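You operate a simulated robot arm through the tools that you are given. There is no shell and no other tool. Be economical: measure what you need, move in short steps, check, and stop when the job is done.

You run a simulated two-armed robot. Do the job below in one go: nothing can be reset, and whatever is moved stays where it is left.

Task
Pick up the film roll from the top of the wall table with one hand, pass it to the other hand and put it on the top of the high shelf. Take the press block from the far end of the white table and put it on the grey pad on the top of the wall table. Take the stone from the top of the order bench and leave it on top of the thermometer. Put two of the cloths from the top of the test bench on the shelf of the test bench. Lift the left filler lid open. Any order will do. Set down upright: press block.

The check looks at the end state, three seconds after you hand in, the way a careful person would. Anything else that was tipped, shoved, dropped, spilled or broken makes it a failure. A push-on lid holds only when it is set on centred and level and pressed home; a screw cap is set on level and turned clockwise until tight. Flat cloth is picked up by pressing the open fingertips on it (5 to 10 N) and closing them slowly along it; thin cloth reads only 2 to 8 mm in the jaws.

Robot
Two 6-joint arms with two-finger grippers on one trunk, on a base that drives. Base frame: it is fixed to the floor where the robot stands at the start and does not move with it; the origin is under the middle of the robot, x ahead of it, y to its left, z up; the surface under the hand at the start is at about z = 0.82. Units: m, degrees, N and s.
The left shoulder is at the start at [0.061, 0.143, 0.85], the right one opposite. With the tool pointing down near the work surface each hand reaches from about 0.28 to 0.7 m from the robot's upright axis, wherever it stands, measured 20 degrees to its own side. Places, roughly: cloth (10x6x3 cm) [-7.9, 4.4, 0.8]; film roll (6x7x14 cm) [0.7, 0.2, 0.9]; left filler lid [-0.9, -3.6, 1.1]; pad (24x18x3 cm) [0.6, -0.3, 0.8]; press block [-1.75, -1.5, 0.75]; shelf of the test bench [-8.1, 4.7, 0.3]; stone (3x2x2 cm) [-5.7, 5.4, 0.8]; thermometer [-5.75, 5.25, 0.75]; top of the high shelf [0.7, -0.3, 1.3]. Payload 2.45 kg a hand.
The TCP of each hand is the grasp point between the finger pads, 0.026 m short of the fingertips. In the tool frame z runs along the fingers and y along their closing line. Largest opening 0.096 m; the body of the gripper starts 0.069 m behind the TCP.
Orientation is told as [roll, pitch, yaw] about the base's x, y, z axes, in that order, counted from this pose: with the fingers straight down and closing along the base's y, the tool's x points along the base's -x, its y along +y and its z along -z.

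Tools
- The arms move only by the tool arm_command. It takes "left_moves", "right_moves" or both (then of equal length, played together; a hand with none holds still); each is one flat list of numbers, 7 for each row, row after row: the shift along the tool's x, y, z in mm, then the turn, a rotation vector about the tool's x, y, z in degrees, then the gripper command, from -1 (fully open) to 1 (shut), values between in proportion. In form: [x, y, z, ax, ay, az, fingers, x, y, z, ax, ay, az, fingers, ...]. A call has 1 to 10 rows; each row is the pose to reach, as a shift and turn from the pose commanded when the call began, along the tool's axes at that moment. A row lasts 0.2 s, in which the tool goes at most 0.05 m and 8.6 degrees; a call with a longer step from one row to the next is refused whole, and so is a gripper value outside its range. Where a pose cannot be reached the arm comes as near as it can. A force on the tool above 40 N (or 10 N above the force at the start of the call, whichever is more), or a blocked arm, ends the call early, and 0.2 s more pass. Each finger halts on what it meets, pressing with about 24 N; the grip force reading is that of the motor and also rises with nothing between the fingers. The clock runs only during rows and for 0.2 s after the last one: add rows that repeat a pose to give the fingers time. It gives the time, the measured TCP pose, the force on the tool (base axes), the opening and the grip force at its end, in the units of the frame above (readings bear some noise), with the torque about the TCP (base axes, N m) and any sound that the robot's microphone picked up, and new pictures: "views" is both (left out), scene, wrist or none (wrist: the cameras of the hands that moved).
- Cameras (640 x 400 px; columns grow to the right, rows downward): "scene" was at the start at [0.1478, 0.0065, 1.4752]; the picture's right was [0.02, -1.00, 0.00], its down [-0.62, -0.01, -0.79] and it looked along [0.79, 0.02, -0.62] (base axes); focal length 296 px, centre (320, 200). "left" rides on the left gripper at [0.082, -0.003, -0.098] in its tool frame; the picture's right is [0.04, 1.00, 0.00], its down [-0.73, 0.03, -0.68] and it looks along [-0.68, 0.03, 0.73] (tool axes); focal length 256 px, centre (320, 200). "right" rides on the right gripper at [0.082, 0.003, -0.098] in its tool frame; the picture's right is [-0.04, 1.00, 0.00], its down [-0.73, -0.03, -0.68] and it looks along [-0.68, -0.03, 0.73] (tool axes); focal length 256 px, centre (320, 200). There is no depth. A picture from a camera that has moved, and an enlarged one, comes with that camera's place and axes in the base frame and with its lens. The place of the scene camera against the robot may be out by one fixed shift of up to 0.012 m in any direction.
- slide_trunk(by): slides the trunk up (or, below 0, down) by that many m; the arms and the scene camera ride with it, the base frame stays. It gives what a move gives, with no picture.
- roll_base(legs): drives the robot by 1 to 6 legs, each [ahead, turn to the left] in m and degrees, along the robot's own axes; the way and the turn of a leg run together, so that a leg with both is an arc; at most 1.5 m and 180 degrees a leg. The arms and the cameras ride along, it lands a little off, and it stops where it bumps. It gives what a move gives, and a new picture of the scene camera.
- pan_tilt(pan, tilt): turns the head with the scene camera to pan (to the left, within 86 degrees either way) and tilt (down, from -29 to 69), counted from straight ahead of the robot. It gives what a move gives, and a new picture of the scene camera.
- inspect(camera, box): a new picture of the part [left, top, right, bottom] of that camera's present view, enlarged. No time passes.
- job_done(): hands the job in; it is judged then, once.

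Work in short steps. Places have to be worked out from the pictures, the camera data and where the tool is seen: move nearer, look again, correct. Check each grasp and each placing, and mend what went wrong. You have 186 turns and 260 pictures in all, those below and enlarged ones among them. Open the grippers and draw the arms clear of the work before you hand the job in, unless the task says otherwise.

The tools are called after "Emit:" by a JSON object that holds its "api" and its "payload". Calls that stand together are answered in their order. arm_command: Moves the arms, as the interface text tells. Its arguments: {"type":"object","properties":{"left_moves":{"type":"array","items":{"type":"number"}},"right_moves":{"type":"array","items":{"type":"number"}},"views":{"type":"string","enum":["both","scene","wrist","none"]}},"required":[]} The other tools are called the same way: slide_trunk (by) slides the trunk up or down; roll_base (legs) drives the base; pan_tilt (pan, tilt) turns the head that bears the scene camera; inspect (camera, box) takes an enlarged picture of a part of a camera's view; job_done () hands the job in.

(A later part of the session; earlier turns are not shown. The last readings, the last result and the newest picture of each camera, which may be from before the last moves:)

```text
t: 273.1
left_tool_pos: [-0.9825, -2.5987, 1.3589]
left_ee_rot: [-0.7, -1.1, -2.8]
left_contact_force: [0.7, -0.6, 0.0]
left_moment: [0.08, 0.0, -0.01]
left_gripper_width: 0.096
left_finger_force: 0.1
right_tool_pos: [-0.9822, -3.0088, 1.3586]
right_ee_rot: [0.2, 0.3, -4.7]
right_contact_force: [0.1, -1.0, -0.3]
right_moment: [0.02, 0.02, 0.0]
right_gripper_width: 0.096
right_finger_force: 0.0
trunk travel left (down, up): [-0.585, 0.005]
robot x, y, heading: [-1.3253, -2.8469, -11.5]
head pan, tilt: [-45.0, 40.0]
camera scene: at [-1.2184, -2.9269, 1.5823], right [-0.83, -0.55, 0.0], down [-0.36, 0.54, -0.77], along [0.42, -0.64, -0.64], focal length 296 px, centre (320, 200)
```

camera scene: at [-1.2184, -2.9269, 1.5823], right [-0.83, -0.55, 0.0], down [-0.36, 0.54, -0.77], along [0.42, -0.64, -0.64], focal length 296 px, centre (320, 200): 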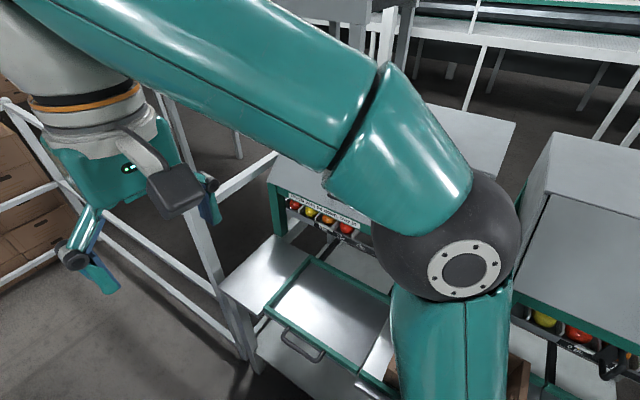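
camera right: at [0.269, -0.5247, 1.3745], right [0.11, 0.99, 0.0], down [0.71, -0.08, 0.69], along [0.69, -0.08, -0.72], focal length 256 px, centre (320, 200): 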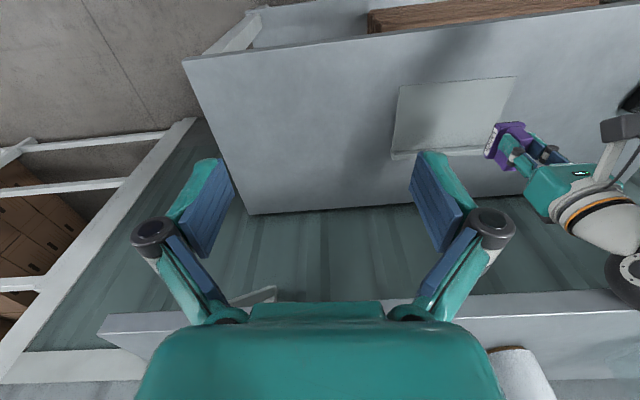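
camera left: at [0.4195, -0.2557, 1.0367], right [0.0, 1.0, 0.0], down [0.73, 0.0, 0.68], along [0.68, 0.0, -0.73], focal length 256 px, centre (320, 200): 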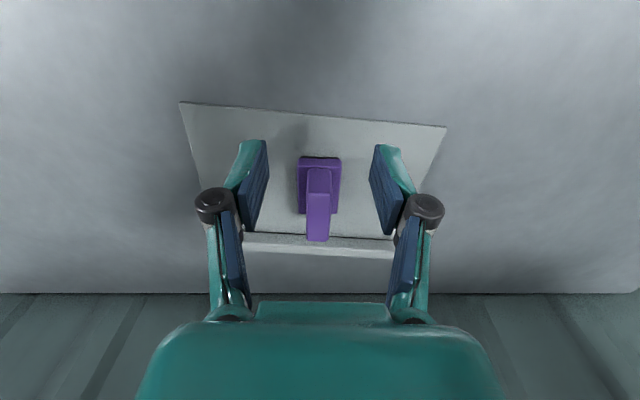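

I'll creep forward 0.2 m at this heading and use the right arm toward the lid on my right.

Emit:
{"api": "roll_base", "payload": {"legs": [[0.2, 3]]}}

Emit:
{"api": "pan_tilt", "payload": {"pan": -75, "tilt": 40}}

```text
t: 274.7
left_tool_pos: [-0.7979, -2.6169, 1.3581]
left_ee_rot: [-0.7, -1.0, 0.1]
left_contact_force: [0.2, 1.2, 0.1]
left_moment: [-0.06, 0.04, 0.04]
left_gripper_width: 0.0958
left_finger_force: 0.0
right_tool_pos: [-0.7763, -3.0259, 1.3587]
right_ee_rot: [0.3, 0.3, -1.9]
right_contact_force: [1.1, 0.3, 0.2]
right_moment: [-0.02, 0.02, 0.01]
right_gripper_width: 0.0958
right_finger_force: 0.1
trunk travel left (down, up): [-0.585, 0.005]
robot x, y, heading: [-1.1298, -2.8873, -8.3]
head pan, tilt: [-45.0, 40.0]
camera scene: at [-1.0178, -2.9575, 1.5823], right [-0.8, -0.6, 0.0], down [-0.38, 0.52, -0.77], along [0.46, -0.62, -0.64], focal length 296 px, centre (320, 200)
```

scene: 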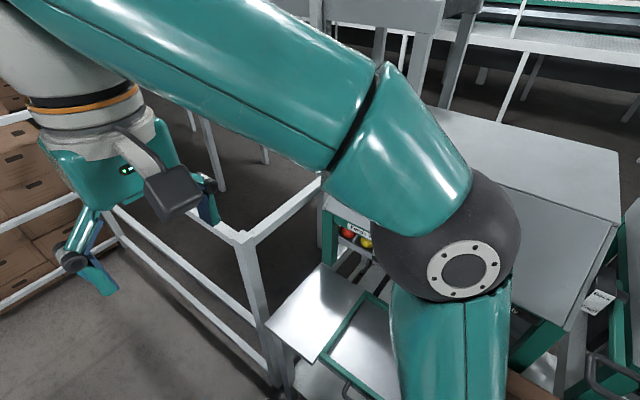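

```text
t: 275.7
left_tool_pos: [-0.7984, -2.6172, 1.359]
left_ee_rot: [-0.7, -1.2, 0.1]
left_contact_force: [0.3, 0.3, 0.2]
left_moment: [-0.02, -0.02, -0.03]
left_gripper_width: 0.0962
left_finger_force: 0.1
right_tool_pos: [-0.7782, -3.0261, 1.3596]
right_ee_rot: [0.2, 0.3, -1.9]
right_contact_force: [0.0, -0.3, 0.8]
right_moment: [-0.01, 0.03, 0.05]
right_gripper_width: 0.0964
right_finger_force: 0.0
trunk travel left (down, up): [-0.585, 0.005]
robot x, y, heading: [-1.1315, -2.8878, -8.6]
head pan, tilt: [-75.0, 40.0]
camera scene: at [-1.0596, -2.9738, 1.5824], right [-0.99, -0.11, 0.0], down [-0.07, 0.64, -0.77], along [0.09, -0.76, -0.64], focal length 296 px, centre (320, 200)
```

scene: 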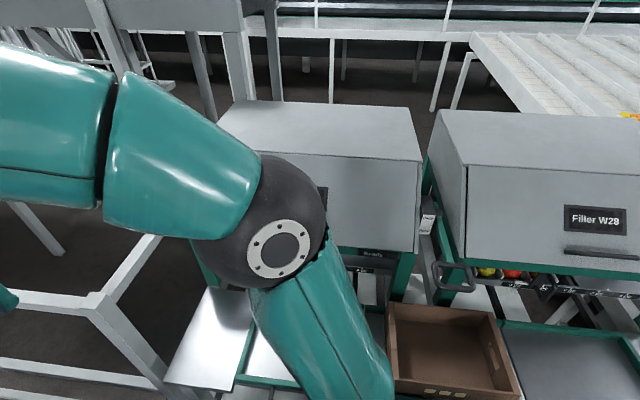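

I'll roll the right hand from pointing down to pointing at the lid. That's a pure roll about x, closing axis in the vertical plane, and I'll approach at the same time.

Emit:
{"api": "arm_command", "payload": {"right_moves": [14, -10, 5, 8, 0, 0, -1, 28, -20, 10, 16, 0, 0, -1, 42, -30, 15, 24, 0, 0, -1, 56, -40, 20, 32, 0, 0, -1, 70, -50, 30, 40, 0, 0, -1, 84, -60, 40, 48, 0, 0, -1, 98, -70, 50, 56, 0, 0, -1, 112, -80, 65, 64, 0, 0, -1, 126, -90, 80, 72, 0, 0, -1, 140, -100, 100, 80, 0, 0, -1], "views": "both"}}

```text
t: 277.9
left_tool_pos: [-0.7998, -2.617, 1.3586]
left_ee_rot: [-0.8, -1.2, 0.1]
left_contact_force: [0.9, -0.4, 0.6]
left_moment: [0.01, -0.01, -0.02]
left_gripper_width: 0.0961
left_finger_force: 0.2
right_tool_pos: [-0.9101, -3.1356, 1.2012]
right_ee_rot: [-79.1, 0.1, -1.2]
right_contact_force: [2.7, -7.5, -2.9]
right_moment: [-0.33, -0.25, 0.3]
right_gripper_width: 0.096
right_finger_force: 0.1
right hand out of reach, approached as far as the arm can: row 1, 2, 3, 4, 5, 6, 7, 8, 9, 10
trunk travel left (down, up): [-0.585, 0.005]
robot x, y, heading: [-1.1264, -2.8871, -8.6]
head pan, tilt: [-75.0, 40.0]
stopped in row 10 (right hand): the force on the tool passed its limit at 132 N (the readings are from after the stop); the commanded pose is now the measured one
camera scene: at [-1.0599, -2.9735, 1.5823], right [-0.99, -0.11, 0.0], down [-0.07, 0.64, -0.77], along [0.09, -0.76, -0.64], focal length 296 px, centre (320, 200)
camera right: at [-0.9886, -3.035, 1.218], right [0.04, 0.19, -0.98], down [0.75, 0.65, 0.16], along [0.66, -0.74, -0.11], focal length 256 px, centre (320, 200)
```

scene: 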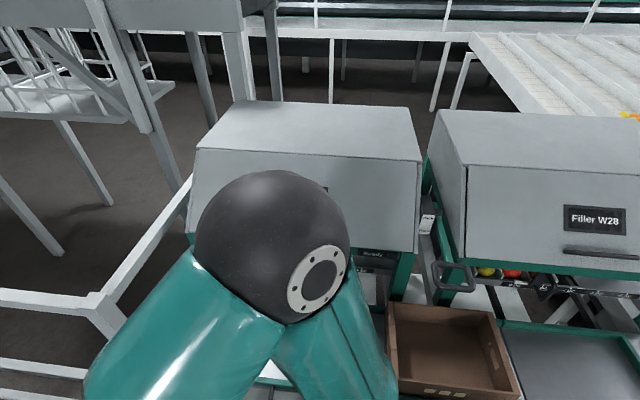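
right: 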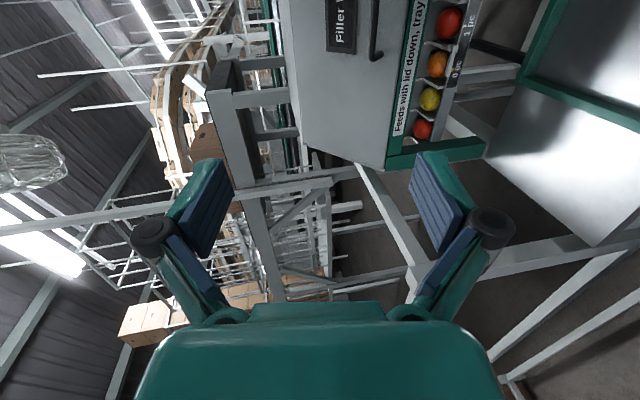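

The right shoulder is too close for that: the wrist folded against the arm. I'll undo that motion. Then I'll go back to the spot facing the filler, where the left arm reaches the handle well.

Emit:
{"api": "arm_command", "payload": {"right_moves": [-13, -11, -14, -8, 0, 0, -1, -26, -22, -28, -16, 0, 0, -1, -40, -33, -41, -24, 0, 0, -1, -53, -44, -55, -32, 0, 0, -1, -66, -55, -69, -40, 0, 0, -1, -79, -66, -83, -48, 0, 0, -1, -92, -77, -97, -56, 0, 0, -1, -106, -88, -110, -64, 0, 0, -1, -119, -99, -124, -72, 0, 0, -1, -132, -110, -138, -79, 0, 0, -1], "views": "none"}}

Emit:
{"api": "roll_base", "payload": {"legs": [[-0.22, 0], [0, -25], [0, -25], [0, -18]]}}

```text
t: 280.1
left_tool_pos: [-0.7986, -2.6179, 1.3578]
left_ee_rot: [-0.8, -1.0, 0.2]
left_contact_force: [-0.1, 0.4, 0.4]
left_moment: [-0.02, 0.01, 0.0]
left_gripper_width: 0.0959
left_finger_force: 0.0
right_tool_pos: [-0.7726, -3.0234, 1.3355]
right_ee_rot: [0.1, 0.2, -1.1]
right_contact_force: [0.5, 0.3, -0.4]
right_moment: [0.01, 0.0, -0.01]
right_gripper_width: 0.0961
right_finger_force: 0.3
trunk travel left (down, up): [-0.585, 0.005]
robot x, y, heading: [-1.1308, -2.8813, -8.4]
head pan, tilt: [-75.0, 40.0]
```

```text
t: 285.8
left_tool_pos: [-0.9709, -3.0591, 1.3588]
left_ee_rot: [-0.6, -1.2, -67.1]
left_contact_force: [-1.1, 0.5, -0.2]
left_moment: [0.03, -0.05, 0.01]
left_gripper_width: 0.096
left_finger_force: 0.0
right_tool_pos: [-1.3363, -3.2384, 1.3365]
right_ee_rot: [0.1, 0.2, -68.3]
right_contact_force: [-0.8, -0.4, -0.5]
right_moment: [0.03, -0.09, -0.01]
right_gripper_width: 0.096
right_finger_force: 0.1
trunk travel left (down, up): [-0.585, 0.005]
robot x, y, heading: [-1.3155, -2.8455, -76.3]
head pan, tilt: [-75.0, 40.0]
stopped in leg 4: the robot was blocked; the commanded pose is now the measured one
camera scene: at [-1.3751, -2.9437, 1.5822], right [-0.48, 0.88, 0.0], down [0.56, 0.31, -0.76], along [-0.67, -0.37, -0.64], focal length 296 px, centre (320, 200)
```

scene: 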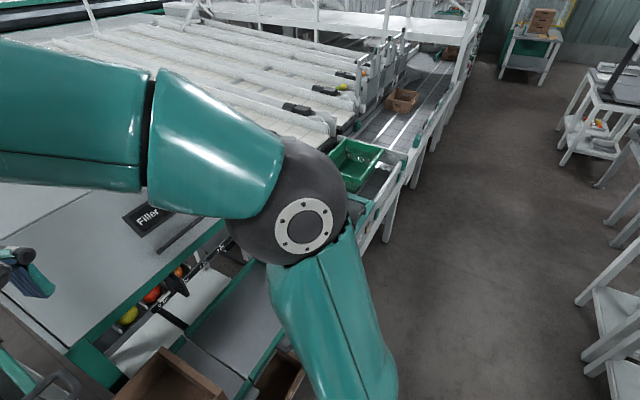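

Good spot. I'll first yaw the left hand so its tool x lies along the world x axis.

Emit:
{"api": "arm_command", "payload": {"left_moves": [-6, 2, 6, 0, 0, -8.4, -1, -12, 4, 12, 0, 0, -16.8, -1, -19, 6, 19, 0, 0, -25.2, -1, -25, 8, 25, 0, 0, -33.6, -1, -31, 11, 31, 0, 0, -42, -1, -38, 13, 38, 0, 0, -50.4, -1, -44, 15, 44, 0, 0, -58.8, -1, -50, 17, 50, 0, 0, -67, -1], "views": "none"}}

Emit:
{"api": "pan_tilt", "payload": {"pan": 15, "tilt": 40}}

```text
t: 287.6
left_tool_pos: [-0.9329, -3.1008, 1.3094]
left_ee_rot: [-1.4, 0.2, 0.1]
left_contact_force: [-0.1, -0.5, 0.7]
left_moment: [0.0, -0.01, 0.0]
left_gripper_width: 0.0961
left_finger_force: 0.0
right_tool_pos: [-1.3361, -3.2388, 1.3366]
right_ee_rot: [-0.1, 0.1, -68.2]
right_contact_force: [-1.4, -0.3, -0.6]
right_moment: [-0.02, -0.01, -0.01]
right_gripper_width: 0.0962
right_finger_force: 0.0
trunk travel left (down, up): [-0.585, 0.005]
robot x, y, heading: [-1.313, -2.8458, -76.4]
head pan, tilt: [-75.0, 40.0]
```

```text
t: 289.2
left_tool_pos: [-0.9346, -3.0991, 1.3094]
left_ee_rot: [-1.3, 0.2, -0.1]
left_contact_force: [1.2, 0.2, -0.1]
left_moment: [-0.01, 0.01, 0.03]
left_gripper_width: 0.096
left_finger_force: 0.1
right_tool_pos: [-1.3338, -3.238, 1.3353]
right_ee_rot: [0.0, 0.2, -68.3]
right_contact_force: [-0.6, -0.1, 0.0]
right_moment: [-0.03, -0.03, 0.01]
right_gripper_width: 0.0961
right_finger_force: 0.1
trunk travel left (down, up): [-0.585, 0.005]
robot x, y, heading: [-1.3127, -2.8454, -76.3]
head pan, tilt: [15.0, 40.0]
camera scene: at [-1.2572, -2.9762, 1.5824], right [-0.88, -0.48, 0.0], down [-0.31, 0.56, -0.77], along [0.37, -0.67, -0.64], focal length 296 px, centre (320, 200)
```

scene: 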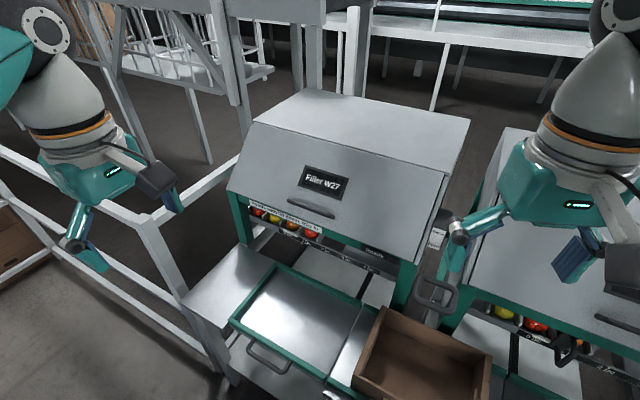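

Now I'll roll the left hand about x to point at the lid, approaching to about 18 cm from the handle.

Emit:
{"api": "arm_command", "payload": {"left_moves": [0, -23, 18, 8.4, 0, 0, -1, 0, -46, 36, 16.8, 0, 0, -1, 0, -69, 54, 25.2, 0, 0, -1, 0, -92, 72, 33.6, 0, 0, -1, 0, -115, 90, 42, 0, 0, -1, 0, -138, 108, 50.4, 0, 0, -1, 0, -161, 126, 58.8, 0, 0, -1, 0, -184, 144, 67.2, 0, 0, -1, 0, -207, 162, 75.6, 0, 0, -1, 0, -230, 180, 84, 0, 0, -1], "views": "both"}}

```text
t: 291.4
left_tool_pos: [-0.9337, -3.3324, 1.1377]
left_ee_rot: [-85.3, 0.1, -0.1]
left_contact_force: [1.1, 0.3, 0.3]
left_moment: [-0.02, 0.03, -0.07]
left_gripper_width: 0.0961
left_finger_force: 0.1
left hand out of reach, approached as far as the arm can: row 7, 8
right_tool_pos: [-1.3339, -3.2386, 1.3367]
right_ee_rot: [-0.1, 0.2, -68.4]
right_contact_force: [0.4, 0.6, -0.1]
right_moment: [-0.03, 0.02, 0.0]
right_gripper_width: 0.096
right_finger_force: 0.1
trunk travel left (down, up): [-0.585, 0.005]
robot x, y, heading: [-1.3108, -2.8513, -76.2]
head pan, tilt: [15.0, 40.0]
camera scene: at [-1.256, -2.9769, 1.5823], right [-0.88, -0.48, 0.0], down [-0.31, 0.56, -0.77], along [0.37, -0.67, -0.64], focal length 296 px, centre (320, 200)
camera left: at [-1.0162, -3.2348, 1.1473], right [-0.04, 0.08, -1.0], down [0.73, 0.68, 0.02], along [0.68, -0.73, -0.09], focal length 256 px, centre (320, 200)
```

scene: 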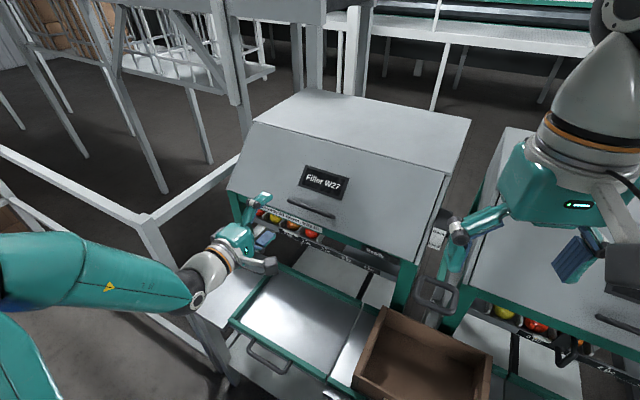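
left: 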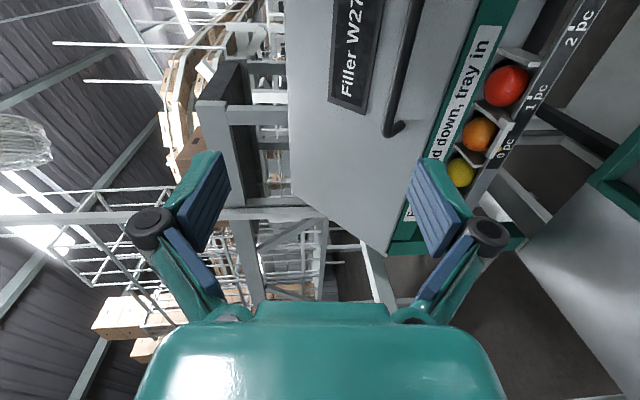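

This config works, and I can see the bar is a U-handle standing off the panel. I'll point the tool perpendicular to the panel (roll -42°) with the fingers above and below the bar, 8 cm off.

Emit:
{"api": "arm_command", "payload": {"left_moves": [0, 6, 22, -7.2, 0, 0, -0.6, 1, 12, 43, -14.4, 0, 0, -0.3, 1, 19, 65, -21.6, 0, 0, -0.2, 1, 25, 87, -28.8, 0, 0, -0.2, 2, 31, 108, -36, 0, 0, -0.2, 2, 37, 130, -43, 0, 0, -0.2, 2, 37, 130, -43, 0, 0, -0.2], "views": "both"}}

```text
t: 293.0
left_tool_pos: [-0.9395, -3.4572, 1.0876]
left_ee_rot: [-42.6, 0.1, -0.1]
left_contact_force: [-0.1, 1.4, 1.6]
left_moment: [0.0, -0.01, -0.04]
left_gripper_width: 0.0576
left_finger_force: 0.1
left hand out of reach, approached as far as the arm can: row 5
right_tool_pos: [-1.3339, -3.2351, 1.3361]
right_ee_rot: [-0.1, 0.1, -68.3]
right_contact_force: [0.7, 0.8, 0.6]
right_moment: [-0.06, -0.01, 0.02]
right_gripper_width: 0.0959
right_finger_force: 0.1
trunk travel left (down, up): [-0.585, 0.005]
robot x, y, heading: [-1.3152, -2.8482, -76.1]
head pan, tilt: [15.0, 40.0]
camera scene: at [-1.2569, -2.9736, 1.5826], right [-0.88, -0.48, 0.0], down [-0.31, 0.56, -0.77], along [0.37, -0.67, -0.64], focal length 296 px, centre (320, 200)
camera left: at [-1.0221, -3.3935, 1.162], right [-0.04, 0.74, -0.67], down [0.74, 0.48, 0.48], along [0.68, -0.48, -0.56], focal length 256 px, centre (320, 200)
```

scene: 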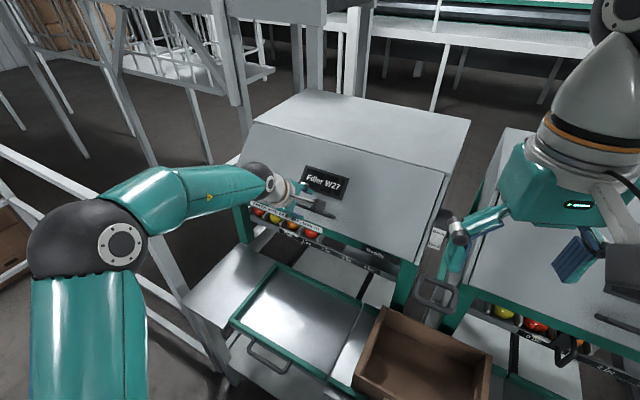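
left: 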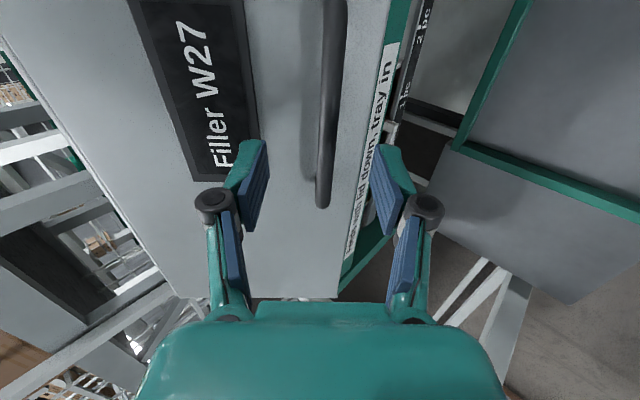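

The bar sits nicely between the fingers, about 7 mm toward the lower finger. I'll shift and advance 50 mm, then look again.

Emit:
{"api": "arm_command", "payload": {"left_moves": [0, 4, 20, 0, 0, 0, -0.2, 0, 7, 40, 0, 0, 0, -0.2, 0, 7, 50, 0, 0, 0, -0.2], "views": "wrist"}}

```text
t: 293.8
left_tool_pos: [-0.9389, -3.487, 1.0454]
left_ee_rot: [-42.4, 0.2, -0.1]
left_contact_force: [-0.1, -0.2, -0.2]
left_moment: [-0.03, 0.01, -0.03]
left_gripper_width: 0.0577
left_finger_force: 0.0
right_tool_pos: [-1.3345, -3.2389, 1.3364]
right_ee_rot: [0.0, 0.2, -68.3]
right_contact_force: [0.7, 0.1, -0.2]
right_moment: [0.04, -0.02, -0.03]
right_gripper_width: 0.0961
right_finger_force: 0.1
trunk travel left (down, up): [-0.585, 0.005]
robot x, y, heading: [-1.3149, -2.848, -76.4]
head pan, tilt: [15.0, 40.0]
camera left: at [-1.0208, -3.4235, 1.1194], right [-0.04, 0.74, -0.67], down [0.73, 0.48, 0.48], along [0.68, -0.48, -0.56], focal length 256 px, centre (320, 200)
```

left: 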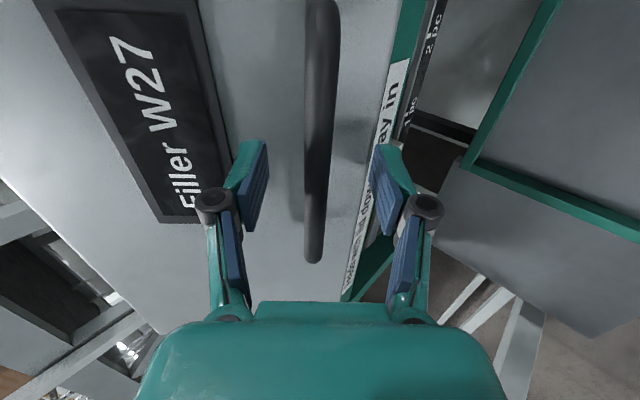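

The bar's apparent size says it's already at TCP depth between the pads. I'll close slowly here.

Emit:
{"api": "arm_command", "payload": {"left_moves": [0, 0, 0, 0, 0, 0, 0.2, 0, 0, 0, 0, 0, 0, 0.5, 0, 0, 0, 0, 0, 0, 0.8, 0, 0, 0, 0, 0, 0, 1, 0, 0, 0, 0, 0, 0, 1, 0, 0, 0, 0, 0, 0, 1], "views": "wrist"}}

```text
t: 295.2
left_tool_pos: [-0.9391, -3.4889, 1.0464]
left_ee_rot: [-42.6, 0.1, -0.1]
left_contact_force: [1.8, -11.7, 8.8]
left_moment: [0.04, -0.06, -0.21]
left_gripper_width: 0.0103
left_finger_force: 38.0
right_tool_pos: [-1.3347, -3.2398, 1.3361]
right_ee_rot: [0.0, 0.1, -68.3]
right_contact_force: [-0.3, 0.1, 0.3]
right_moment: [-0.01, -0.03, 0.01]
right_gripper_width: 0.0962
right_finger_force: 0.0
trunk travel left (down, up): [-0.585, 0.005]
robot x, y, heading: [-1.3114, -2.8465, -76.3]
head pan, tilt: [15.0, 40.0]
camera left: at [-1.0212, -3.4244, 1.1206], right [-0.04, 0.74, -0.68], down [0.73, 0.48, 0.48], along [0.68, -0.48, -0.56], focal length 256 px, centre (320, 200)
```

left: 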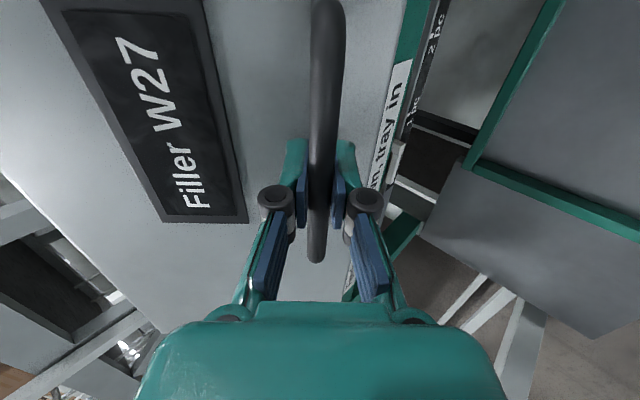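

The bar is gripped, 10 mm wide. I'll lift along the hinge arc by about 20° first and check that the lid follows.

Emit:
{"api": "arm_command", "payload": {"left_moves": [0, -3, -9, -1.2, 0, 0, 1, 0, -6, -18, -2.5, 0, 0, 1, 0, -9, -27, -3.8, 0, 0, 1, 0, -12, -37, -5, 0, 0, 1, 0, -16, -45, -6.2, 0, 0, 1, 0, -21, -54, -7.5, 0, 0, 1, 0, -25, -63, -8.8, 0, 0, 1, 0, -30, -71, -10, 0, 0, 1], "views": "scene"}}

```text
t: 297.0
left_tool_pos: [-0.9383, -3.4607, 1.1177]
left_ee_rot: [-32.3, 0.1, 0.0]
left_contact_force: [0.7, 11.2, -3.5]
left_moment: [0.01, -0.01, -0.27]
left_gripper_width: 0.0107
left_finger_force: 37.9
right_tool_pos: [-1.3345, -3.2367, 1.3367]
right_ee_rot: [0.0, 0.1, -68.3]
right_contact_force: [-1.3, 0.3, -0.2]
right_moment: [0.0, 0.01, -0.01]
right_gripper_width: 0.0959
right_finger_force: 0.1
trunk travel left (down, up): [-0.585, 0.005]
robot x, y, heading: [-1.3144, -2.8463, -76.3]
head pan, tilt: [15.0, 40.0]
camera scene: at [-1.2568, -2.9749, 1.5825], right [-0.88, -0.48, 0.0], down [-0.31, 0.56, -0.77], along [0.37, -0.67, -0.64], focal length 296 px, centre (320, 200)
```

scene: 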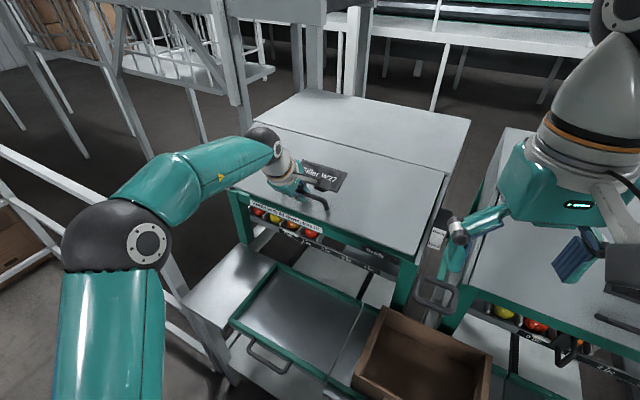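

The lid follows smoothly with little force. I'll continue the arc by another 25°.

Emit:
{"api": "arm_command", "payload": {"left_moves": [0, -6, -10, -0.7, 0, 0, 1, 0, -12, -20, -1.5, 0, 0, 1, 0, -18, -31, -2.2, 0, 0, 1, 0, -24, -41, -3, 0, 0, 1, 0, -32, -51, -3.7, 0, 0, 1, 0, -40, -60, -4.5, 0, 0, 1, 0, -48, -69, -5.2, 0, 0, 1, 0, -56, -77, -6, 0, 0, 1], "views": "scene"}}

```text
t: 298.8
left_tool_pos: [-0.9389, -3.4666, 1.2125]
left_ee_rot: [-26.5, -0.6, 0.4]
left_contact_force: [13.1, 1.2, -1.5]
left_moment: [0.01, -0.49, -0.06]
left_gripper_width: 0.0102
left_finger_force: 37.9
left hand out of reach, approached as far as the arm can: row 6, 7, 8
right_tool_pos: [-1.3333, -3.2386, 1.3368]
right_ee_rot: [-0.1, 0.2, -68.2]
right_contact_force: [-0.6, 0.2, 0.0]
right_moment: [-0.04, 0.02, -0.02]
right_gripper_width: 0.0961
right_finger_force: 0.0
trunk travel left (down, up): [-0.585, 0.005]
robot x, y, heading: [-1.3122, -2.8489, -76.4]
head pan, tilt: [15.0, 40.0]
camera scene: at [-1.2545, -2.9766, 1.5822], right [-0.88, -0.48, 0.0], down [-0.31, 0.56, -0.77], along [0.37, -0.67, -0.64], focal length 296 px, centre (320, 200)
```

scene: 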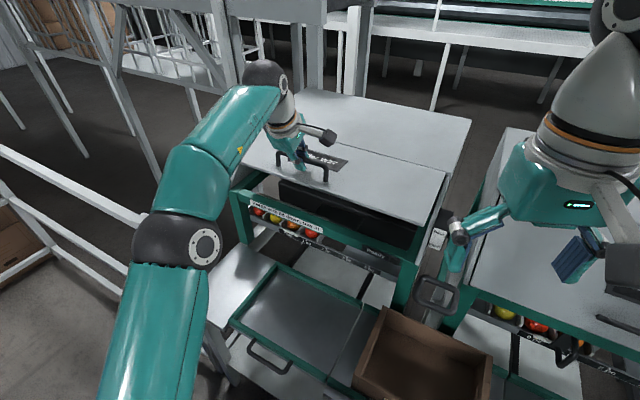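

The lid is about horizontal and the left arm is at its reach limit. I'll hold it there and bring the right hand, closed and pointing at the lid, underneath the panel at x about -1.12.

Emit:
{"api": "arm_command", "payload": {"right_moves": [-19, 15, 16, 1.6, -8.1, 1.6, -0.5, -38, 30, 34, 3.1, -16.1, 3.1, 0, -58, 46, 54, 4.7, -24.2, 4.7, 0.5, -77, 61, 76, 6.3, -32.3, 6.3, 1, -96, 76, 100, 7.9, -40.4, 7.9, 1, -115, 91, 127, 9.4, -48.4, 9.4, 1, -134, 106, 154, 11, -56.5, 11, 1, -154, 122, 181, 12.6, -64.6, 12.6, 1, -173, 137, 209, 14.2, -72.7, 14.2, 1, -192, 152, 236, 15.7, -80.7, 15.7, 1], "views": "both"}}

```text
t: 301.2
left_tool_pos: [-0.938, -3.4663, 1.2115]
left_ee_rot: [-26.3, -0.7, 0.5]
left_contact_force: [8.1, -1.3, -0.1]
left_moment: [-0.03, -0.55, 0.06]
left_gripper_width: 0.0106
left_finger_force: 37.7
right_tool_pos: [-1.1461, -3.3734, 1.1909]
right_ee_rot: [62.5, -81.7, -153.3]
right_contact_force: [-0.9, 0.4, -0.8]
right_moment: [0.0, 0.02, 0.04]
right_gripper_width: 0.0002
right_finger_force: 24.0
trunk travel left (down, up): [-0.585, 0.005]
robot x, y, heading: [-1.3126, -2.8475, -76.1]
head pan, tilt: [15.0, 40.0]
stopped in row 10 (right hand): the arm was blocked; the commanded pose is now the measured one
camera scene: at [-1.2563, -2.9772, 1.5816], right [-0.88, -0.48, 0.0], down [-0.31, 0.56, -0.77], along [0.37, -0.67, -0.64], focal length 296 px, centre (320, 200)
camera right: at [-1.1317, -3.2683, 1.118], right [0.99, -0.02, 0.17], down [-0.12, 0.63, 0.77], along [-0.12, -0.78, 0.62], focal length 256 px, centre (320, 200)
```

scene: 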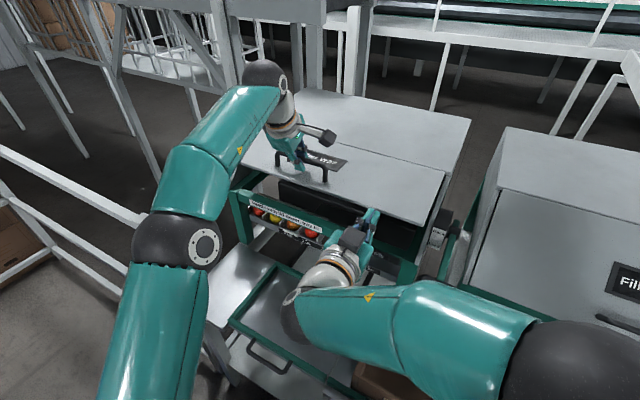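
right: 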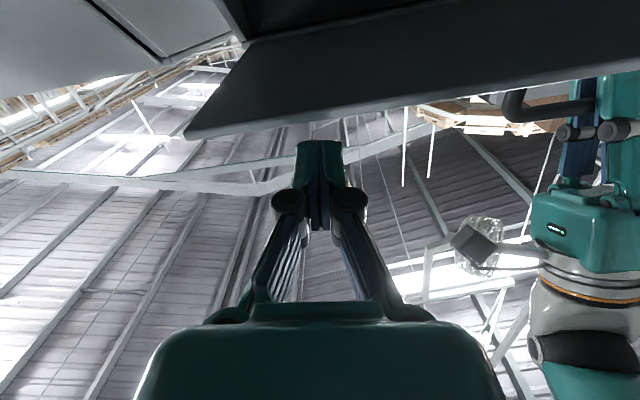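

The right fingertips are level with the panel edge, so I need to be about 6 cm lower to get beneath. I'll back off slightly and try lowering.

Emit:
{"api": "arm_command", "payload": {"right_moves": [10, 0, -10, 0, 0, 0, 1, 25, 0, -15, 0, 0, 0, 1, 45, 0, -15, 0, 0, 0, 1, 65, 0, -15, 0, 0, 0, 1, 80, 0, -15, 0, 0, 0, 1], "views": "both"}}

```text
t: 302.3
left_tool_pos: [-0.9385, -3.4657, 1.212]
left_ee_rot: [-26.2, -0.8, 0.5]
left_contact_force: [5.4, -2.7, -0.9]
left_moment: [-0.02, -0.16, -0.2]
left_gripper_width: 0.0106
left_finger_force: 37.7
right_tool_pos: [-1.1643, -3.3672, 1.1931]
right_ee_rot: [88.1, -74.8, 178.9]
right_contact_force: [0.2, 0.6, 0.7]
right_moment: [0.01, 0.02, -0.04]
right_gripper_width: 0.0002
right_finger_force: 23.7
trunk travel left (down, up): [-0.585, 0.005]
robot x, y, heading: [-1.311, -2.8529, -76.5]
head pan, tilt: [15.0, 40.0]
stopped in row 5 (right hand): the arm was blocked; the commanded pose is now the measured one
camera scene: at [-1.2563, -2.9774, 1.5816], right [-0.88, -0.48, 0.0], down [-0.31, 0.56, -0.77], along [0.37, -0.67, -0.64], focal length 296 px, centre (320, 200)
camera right: at [-1.1334, -3.2687, 1.1169], right [0.95, -0.05, 0.3], down [-0.19, 0.68, 0.71], along [-0.24, -0.73, 0.64], focal length 256 px, centre (320, 200)
```

scene: 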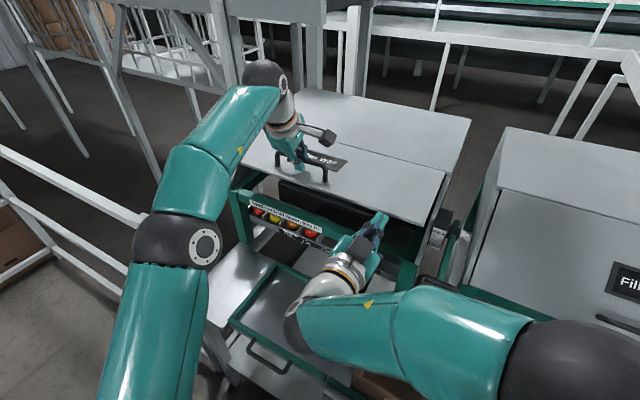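
right: 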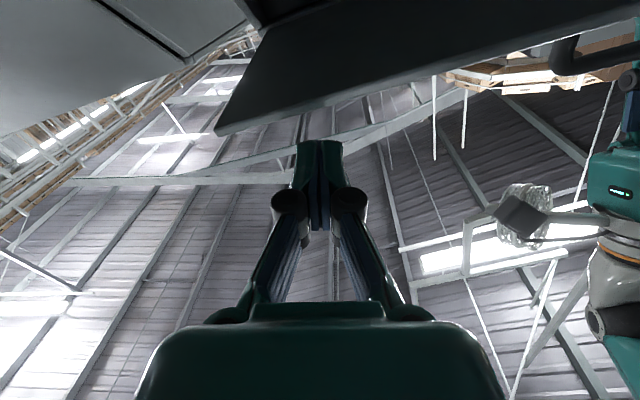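

The left hand carries almost no weight from the lid, so it may stay by itself. First I'll withdraw the blocked right arm by retracing, then release the left gently and see.

Emit:
{"api": "arm_command", "payload": {"right_moves": [-20, 0, -20, 0, 5, 0, 1, -40, 0, -40, 0, 12, 0, 1, -70, 0, -60, 0, 20, 0, 1, -100, 0, -80, 0, 28, 0, 1, -130, 0, -90, 0, 36, 0, 1, -160, 0, -90, 0, 44, 0, 1], "views": "scene"}}

```text
t: 303.7
left_tool_pos: [-0.9385, -3.4661, 1.2116]
left_ee_rot: [-26.2, -0.6, 0.4]
left_contact_force: [9.3, -3.8, -2.5]
left_moment: [0.03, -0.94, 0.13]
left_gripper_width: 0.0102
left_finger_force: 37.9
right_tool_pos: [-1.1961, -3.2746, 1.3474]
right_ee_rot: [20.7, -43.4, -107.1]
right_contact_force: [-0.6, -0.4, 0.5]
right_moment: [0.01, 0.02, -0.01]
right_gripper_width: 0.0
right_finger_force: 24.2
trunk travel left (down, up): [-0.585, 0.005]
robot x, y, heading: [-1.3125, -2.8504, -76.2]
head pan, tilt: [15.0, 40.0]
camera scene: at [-1.2552, -2.9777, 1.5821], right [-0.88, -0.48, 0.0], down [-0.31, 0.56, -0.76], along [0.37, -0.67, -0.64], focal length 296 px, centre (320, 200)
```

scene: 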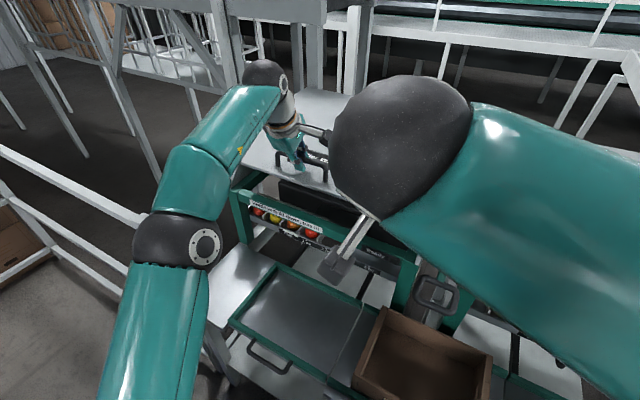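

Emit:
{"api": "arm_command", "payload": {"left_moves": [0, 0, 0, 0, 0, 0, 0.6, 0, 0, 0, 0, 0, 0, 0.2, 0, 0, 0, 0, 0, 0, -0.2, 0, 0, 0, 0, 0, 0, -0.4, 0, 0, 0, 0, 0, 0, -0.4], "right_moves": [0, -40, 0, 0, 0, 0, 1, 0, -80, 0, 0, 0, 0, 1, 0, -120, 0, 0, 0, 0, 1, 0, -160, 0, 0, 0, 0, 1, 0, -180, 0, 0, 0, 0, 1], "views": "both"}}

```text
t: 304.9
left_tool_pos: [-0.9412, -3.4648, 1.2134]
left_ee_rot: [-26.3, -0.7, 0.4]
left_contact_force: [-0.5, 0.0, -0.9]
left_moment: [-0.01, -0.02, -0.02]
left_gripper_width: 0.0674
left_finger_force: 0.1
right_tool_pos: [-1.3719, -3.2673, 1.3006]
right_ee_rot: [20.7, -43.6, -107.4]
right_contact_force: [-1.0, 0.5, -0.3]
right_moment: [-0.01, 0.01, 0.0]
right_gripper_width: 0.0001
right_finger_force: 23.9
trunk travel left (down, up): [-0.585, 0.005]
robot x, y, heading: [-1.3124, -2.8467, -76.3]
head pan, tilt: [15.0, 40.0]
camera scene: at [-1.2574, -2.9762, 1.5824], right [-0.88, -0.48, 0.0], down [-0.31, 0.56, -0.77], along [0.37, -0.67, -0.64], focal length 296 px, centre (320, 200)
camera right: at [-1.3658, -3.1389, 1.3112], right [0.96, -0.07, 0.29], down [-0.29, -0.02, 0.96], along [-0.07, -1.0, -0.04], focal length 256 px, centre (320, 200)
camera left: at [-1.025, -3.4251, 1.301], right [-0.04, 0.9, -0.44], down [0.72, 0.33, 0.6], along [0.69, -0.3, -0.66], focal length 256 px, centre (320, 200)
```

scene: 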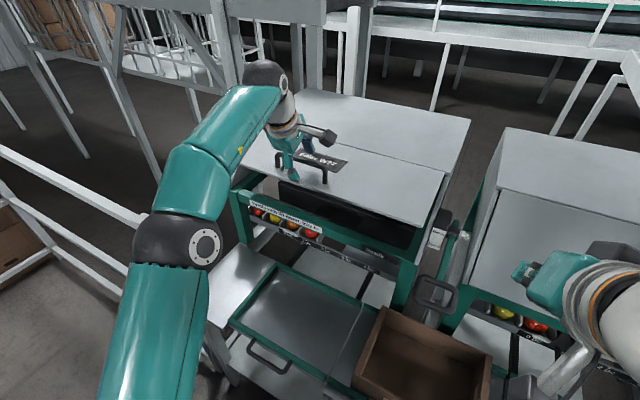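
right: 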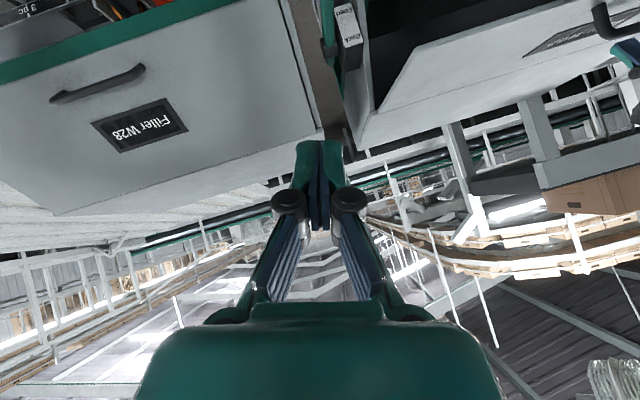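
left: 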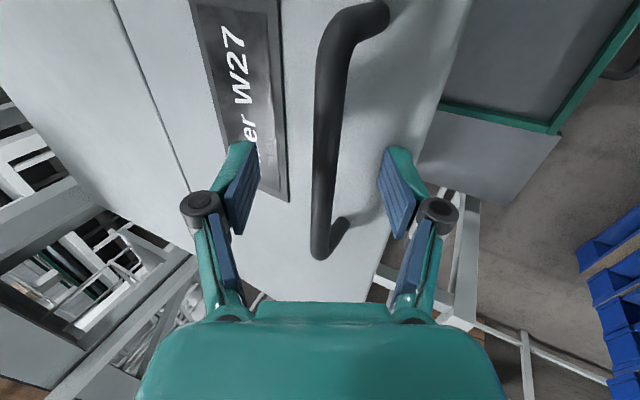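

The hinge holds the lid at any angle. I'll withdraw the left hand, turn it horizontal with closed fingers in front of the panel edge, and then push the panel up from below.

Emit:
{"api": "arm_command", "payload": {"left_moves": [0, 0, -35, 0, 0, 0, -0.4, 0, 0, -70, 0, 0, 0, -0.4, 0, 0, -100, 0, 0, 0, -0.4, 0, 32, -90, 8.5, 0, 0, -0.2, 0, 64, -80, 17, 0, 0, 0.2, 0, 96, -70, 25.5, 0, 0, 0.6, 0, 128, -60, 34, 0, 0, 1, 0, 160, -50, 42.5, 0, 0, 1, 0, 193, -40, 51, 0, 0, 1, 0, 225, -30, 59, 0, 0, 1], "views": "both"}}

```text
t: 307.1
left_tool_pos: [-0.9341, -3.2561, 1.1429]
left_ee_rot: [-85.2, -0.6, 0.4]
left_contact_force: [0.1, -0.9, 1.0]
left_moment: [-0.02, -0.05, -0.01]
left_gripper_width: 0.0003
left_finger_force: 24.0
left hand out of reach, approached as far as the arm can: row 3, 6, 7, 10
right_tool_pos: [-1.3706, -3.2682, 1.2988]
right_ee_rot: [20.7, -43.6, -107.4]
right_contact_force: [1.3, -0.7, 0.6]
right_moment: [0.04, 0.02, -0.03]
right_gripper_width: 0.0
right_finger_force: 24.0
trunk travel left (down, up): [-0.585, 0.005]
robot x, y, heading: [-1.3129, -2.8507, -76.4]
head pan, tilt: [15.0, 40.0]
camera scene: at [-1.255, -2.9771, 1.5822], right [-0.88, -0.48, 0.0], down [-0.31, 0.56, -0.76], along [0.37, -0.67, -0.64], focal length 296 px, centre (320, 200)
camera left: at [-1.0175, -3.1586, 1.1513], right [-0.03, 0.08, -1.0], down [0.73, 0.68, 0.04], along [0.68, -0.72, -0.08], focal length 256 px, centre (320, 200)
```

scene: 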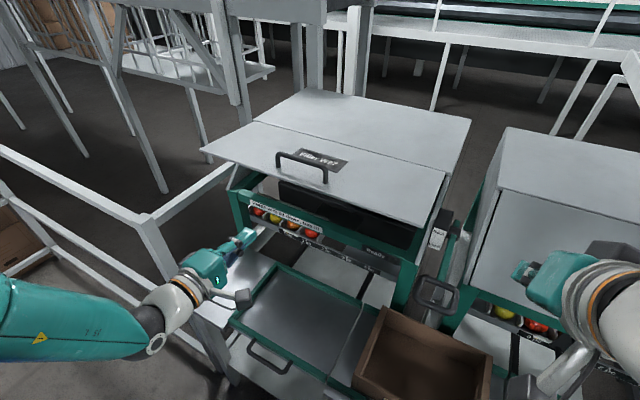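
left: 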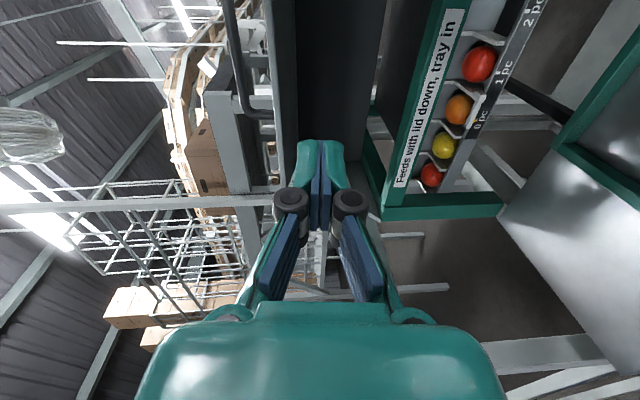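

The fingers line up about 27 mm below the panel. I'll slide them in under the panel edge.

Emit:
{"api": "arm_command", "payload": {"left_moves": [0, 0, 40, 0, 0, 0, 1, 0, 0, 80, 0, 0, 0, 1, 0, 0, 120, 0, 0, 0, 1, 0, 0, 160, 0, 0, 0, 1, 0, 0, 200, 0, 0, 0, 1, 0, 0, 222, 0, 0, 0, 1], "views": "both"}}

```text
t: 308.5
left_tool_pos: [-0.9346, -3.4787, 1.1223]
left_ee_rot: [-85.2, -0.7, 0.4]
left_contact_force: [0.9, 0.1, 0.3]
left_moment: [-0.02, 0.0, -0.02]
left_gripper_width: 0.0001
left_finger_force: 24.1
right_tool_pos: [-1.3719, -3.2684, 1.2995]
right_ee_rot: [20.7, -43.5, -107.3]
right_contact_force: [0.2, -0.3, -1.2]
right_moment: [-0.03, 0.02, -0.02]
right_gripper_width: 0.0001
right_finger_force: 23.8
trunk travel left (down, up): [-0.585, 0.005]
robot x, y, heading: [-1.3159, -2.8456, -76.0]
head pan, tilt: [15.0, 40.0]
camera scene: at [-1.257, -2.9768, 1.5823], right [-0.88, -0.48, 0.0], down [-0.31, 0.56, -0.77], along [0.37, -0.67, -0.64], focal length 296 px, centre (320, 200)
camera left: at [-1.0178, -3.3817, 1.1313], right [-0.03, 0.08, -1.0], down [0.73, 0.68, 0.04], along [0.68, -0.72, -0.08], focal length 256 px, centre (320, 200)
```

scene: 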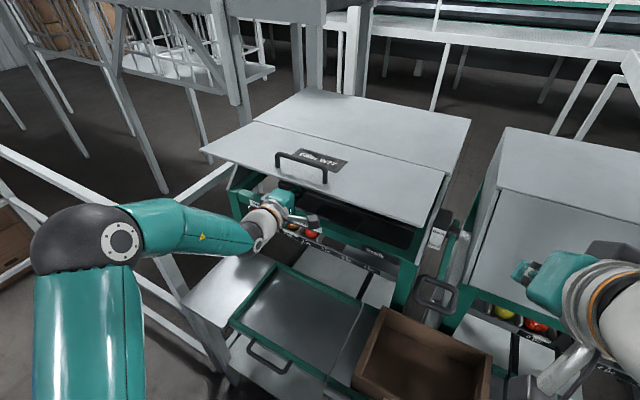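
left: 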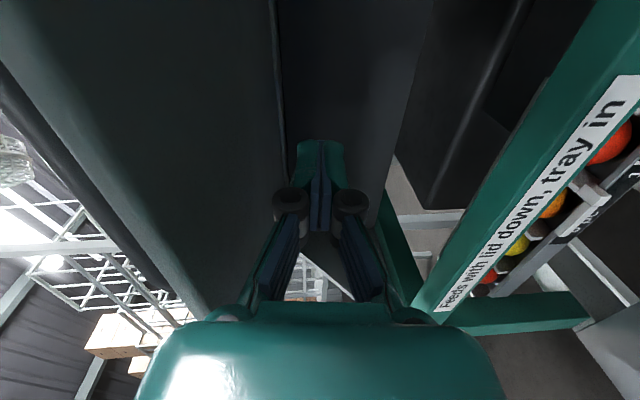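

I'll lift now: up, then back over the hinge with the fingertips tilting up.

Emit:
{"api": "arm_command", "payload": {"left_moves": [0, -20, -2, 0, 0, 0, 1, 0, -40, -3, 2, 0, 0, 1, 0, -80, -7, 4, 0, 0, 1, 0, -120, -5, 6, 0, 0, 1, 0, -156, 7, 8, 0, 0, 1, 0, -188, 29, 10, 0, 0, 1, 0, -210, 57, 13, 0, 0, 1, 0, -223, 86, 16, 0, 0, 1], "views": "both"}}

```text
t: 310.3
left_tool_pos: [-0.9359, -3.5826, 1.3387]
left_ee_rot: [-101.2, -0.7, 0.4]
left_contact_force: [-0.1, 0.1, 0.1]
left_moment: [0.01, 0.02, 0.0]
left_gripper_width: 0.0
left_finger_force: 24.3
right_tool_pos: [-1.3719, -3.2678, 1.2983]
right_ee_rot: [20.8, -43.5, -107.5]
right_contact_force: [-0.4, -0.2, -0.4]
right_moment: [0.03, 0.02, 0.02]
right_gripper_width: 0.0003
right_finger_force: 23.9
trunk travel left (down, up): [-0.585, 0.005]
robot x, y, heading: [-1.3161, -2.8447, -76.2]
head pan, tilt: [15.0, 40.0]
camera scene: at [-1.2571, -2.9778, 1.5822], right [-0.88, -0.48, 0.0], down [-0.31, 0.56, -0.77], along [0.37, -0.67, -0.64], focal length 296 px, centre (320, 200)
camera left: at [-1.0194, -3.4862, 1.3208], right [-0.03, -0.19, -0.98], down [0.73, 0.67, -0.15], along [0.68, -0.72, 0.12], focal length 256 px, centre (320, 200)
```

scene: 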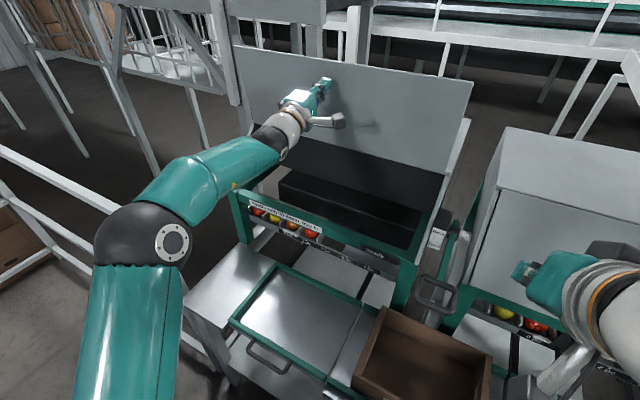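
left: 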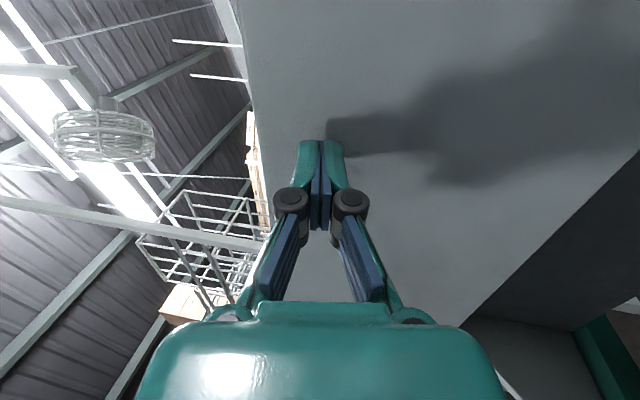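

The lid is up at about 70–75°. I'll push it further back past vertical.

Emit:
{"api": "arm_command", "payload": {"left_moves": [0, 5, 20, 1, 0, 0, 1, 0, 10, 40, 2, 0, 0, 1, 0, 15, 60, 3, 0, 0, 1, 0, 20, 78, 4, 0, 0, 1, 0, 20, 78, 4, 0, 0, 1], "views": "scene"}}

```text
t: 310.8
left_tool_pos: [-0.9353, -3.6003, 1.3411]
left_ee_rot: [-102.6, -0.8, 0.3]
left_contact_force: [-3.1, 19.5, -1.5]
left_moment: [0.08, 0.0, -0.19]
left_gripper_width: 0.0
left_finger_force: 28.1
right_tool_pos: [-1.3718, -3.2642, 1.3]
right_ee_rot: [20.8, -43.6, -107.5]
right_contact_force: [-0.5, 0.1, 0.2]
right_moment: [0.0, 0.01, 0.02]
right_gripper_width: 0.0
right_finger_force: 23.6
trunk travel left (down, up): [-0.585, 0.005]
robot x, y, heading: [-1.3147, -2.8471, -76.5]
head pan, tilt: [15.0, 40.0]
stopped in row 2 (left hand): the force on the tool passed its limit at 106 N (the readings are from after the stop); the commanded pose is now the measured one
camera scene: at [-1.2578, -2.9718, 1.5827], right [-0.88, -0.48, 0.0], down [-0.31, 0.56, -0.77], along [0.37, -0.67, -0.64], focal length 296 px, centre (320, 200)
```

scene: 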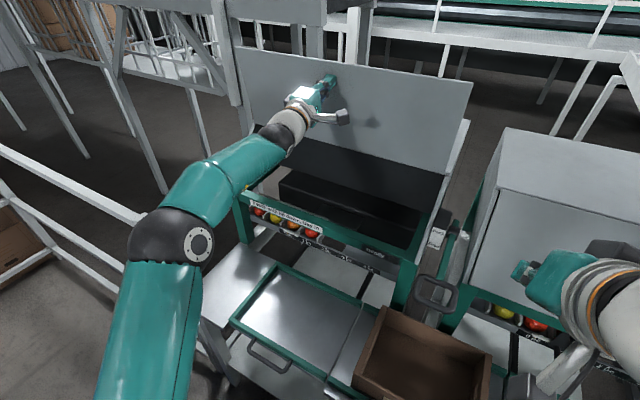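

That's the lid's end stop, so it is fully open. I'll withdraw the left hand and check that it stays open.

Emit:
{"api": "arm_command", "payload": {"left_moves": [0, 0, -20, 0, 0, 0, 1, 0, 0, -60, 0, 0, 0, 1, 0, 0, -105, 0, 0, 0, 1, 0, 0, -150, 0, 0, 0, 1, 0, 0, -195, -5, 0, 0, 1, 0, 0, -240, -12, 0, 0, 1], "views": "scene"}}

```text
t: 312.2
left_tool_pos: [-0.9365, -3.369, 1.2886]
left_ee_rot: [-90.2, -0.7, 0.4]
left_contact_force: [-0.1, 0.5, 0.0]
left_moment: [0.02, 0.01, 0.0]
left_gripper_width: 0.0001
left_finger_force: 28.2
right_tool_pos: [-1.3719, -3.2653, 1.3005]
right_ee_rot: [20.8, -43.6, -107.2]
right_contact_force: [-0.2, 0.5, -0.3]
right_moment: [-0.02, 0.02, 0.0]
right_gripper_width: 0.0
right_finger_force: 23.8
trunk travel left (down, up): [-0.585, 0.005]
robot x, y, heading: [-1.3124, -2.849, -76.4]
head pan, tilt: [15.0, 40.0]
camera scene: at [-1.2578, -2.9733, 1.5827], right [-0.88, -0.48, 0.0], down [-0.31, 0.56, -0.77], along [0.37, -0.67, -0.64], focal length 296 px, centre (320, 200)
```

scene: 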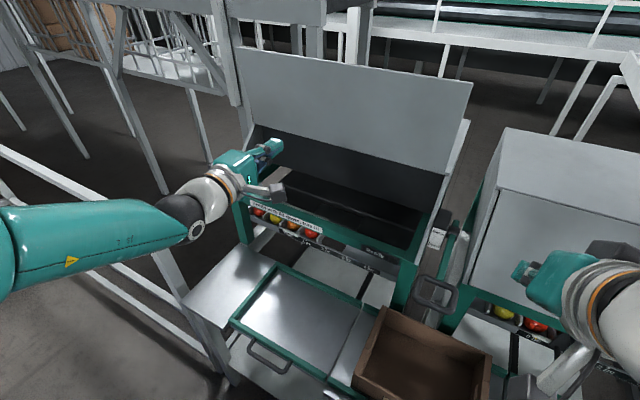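

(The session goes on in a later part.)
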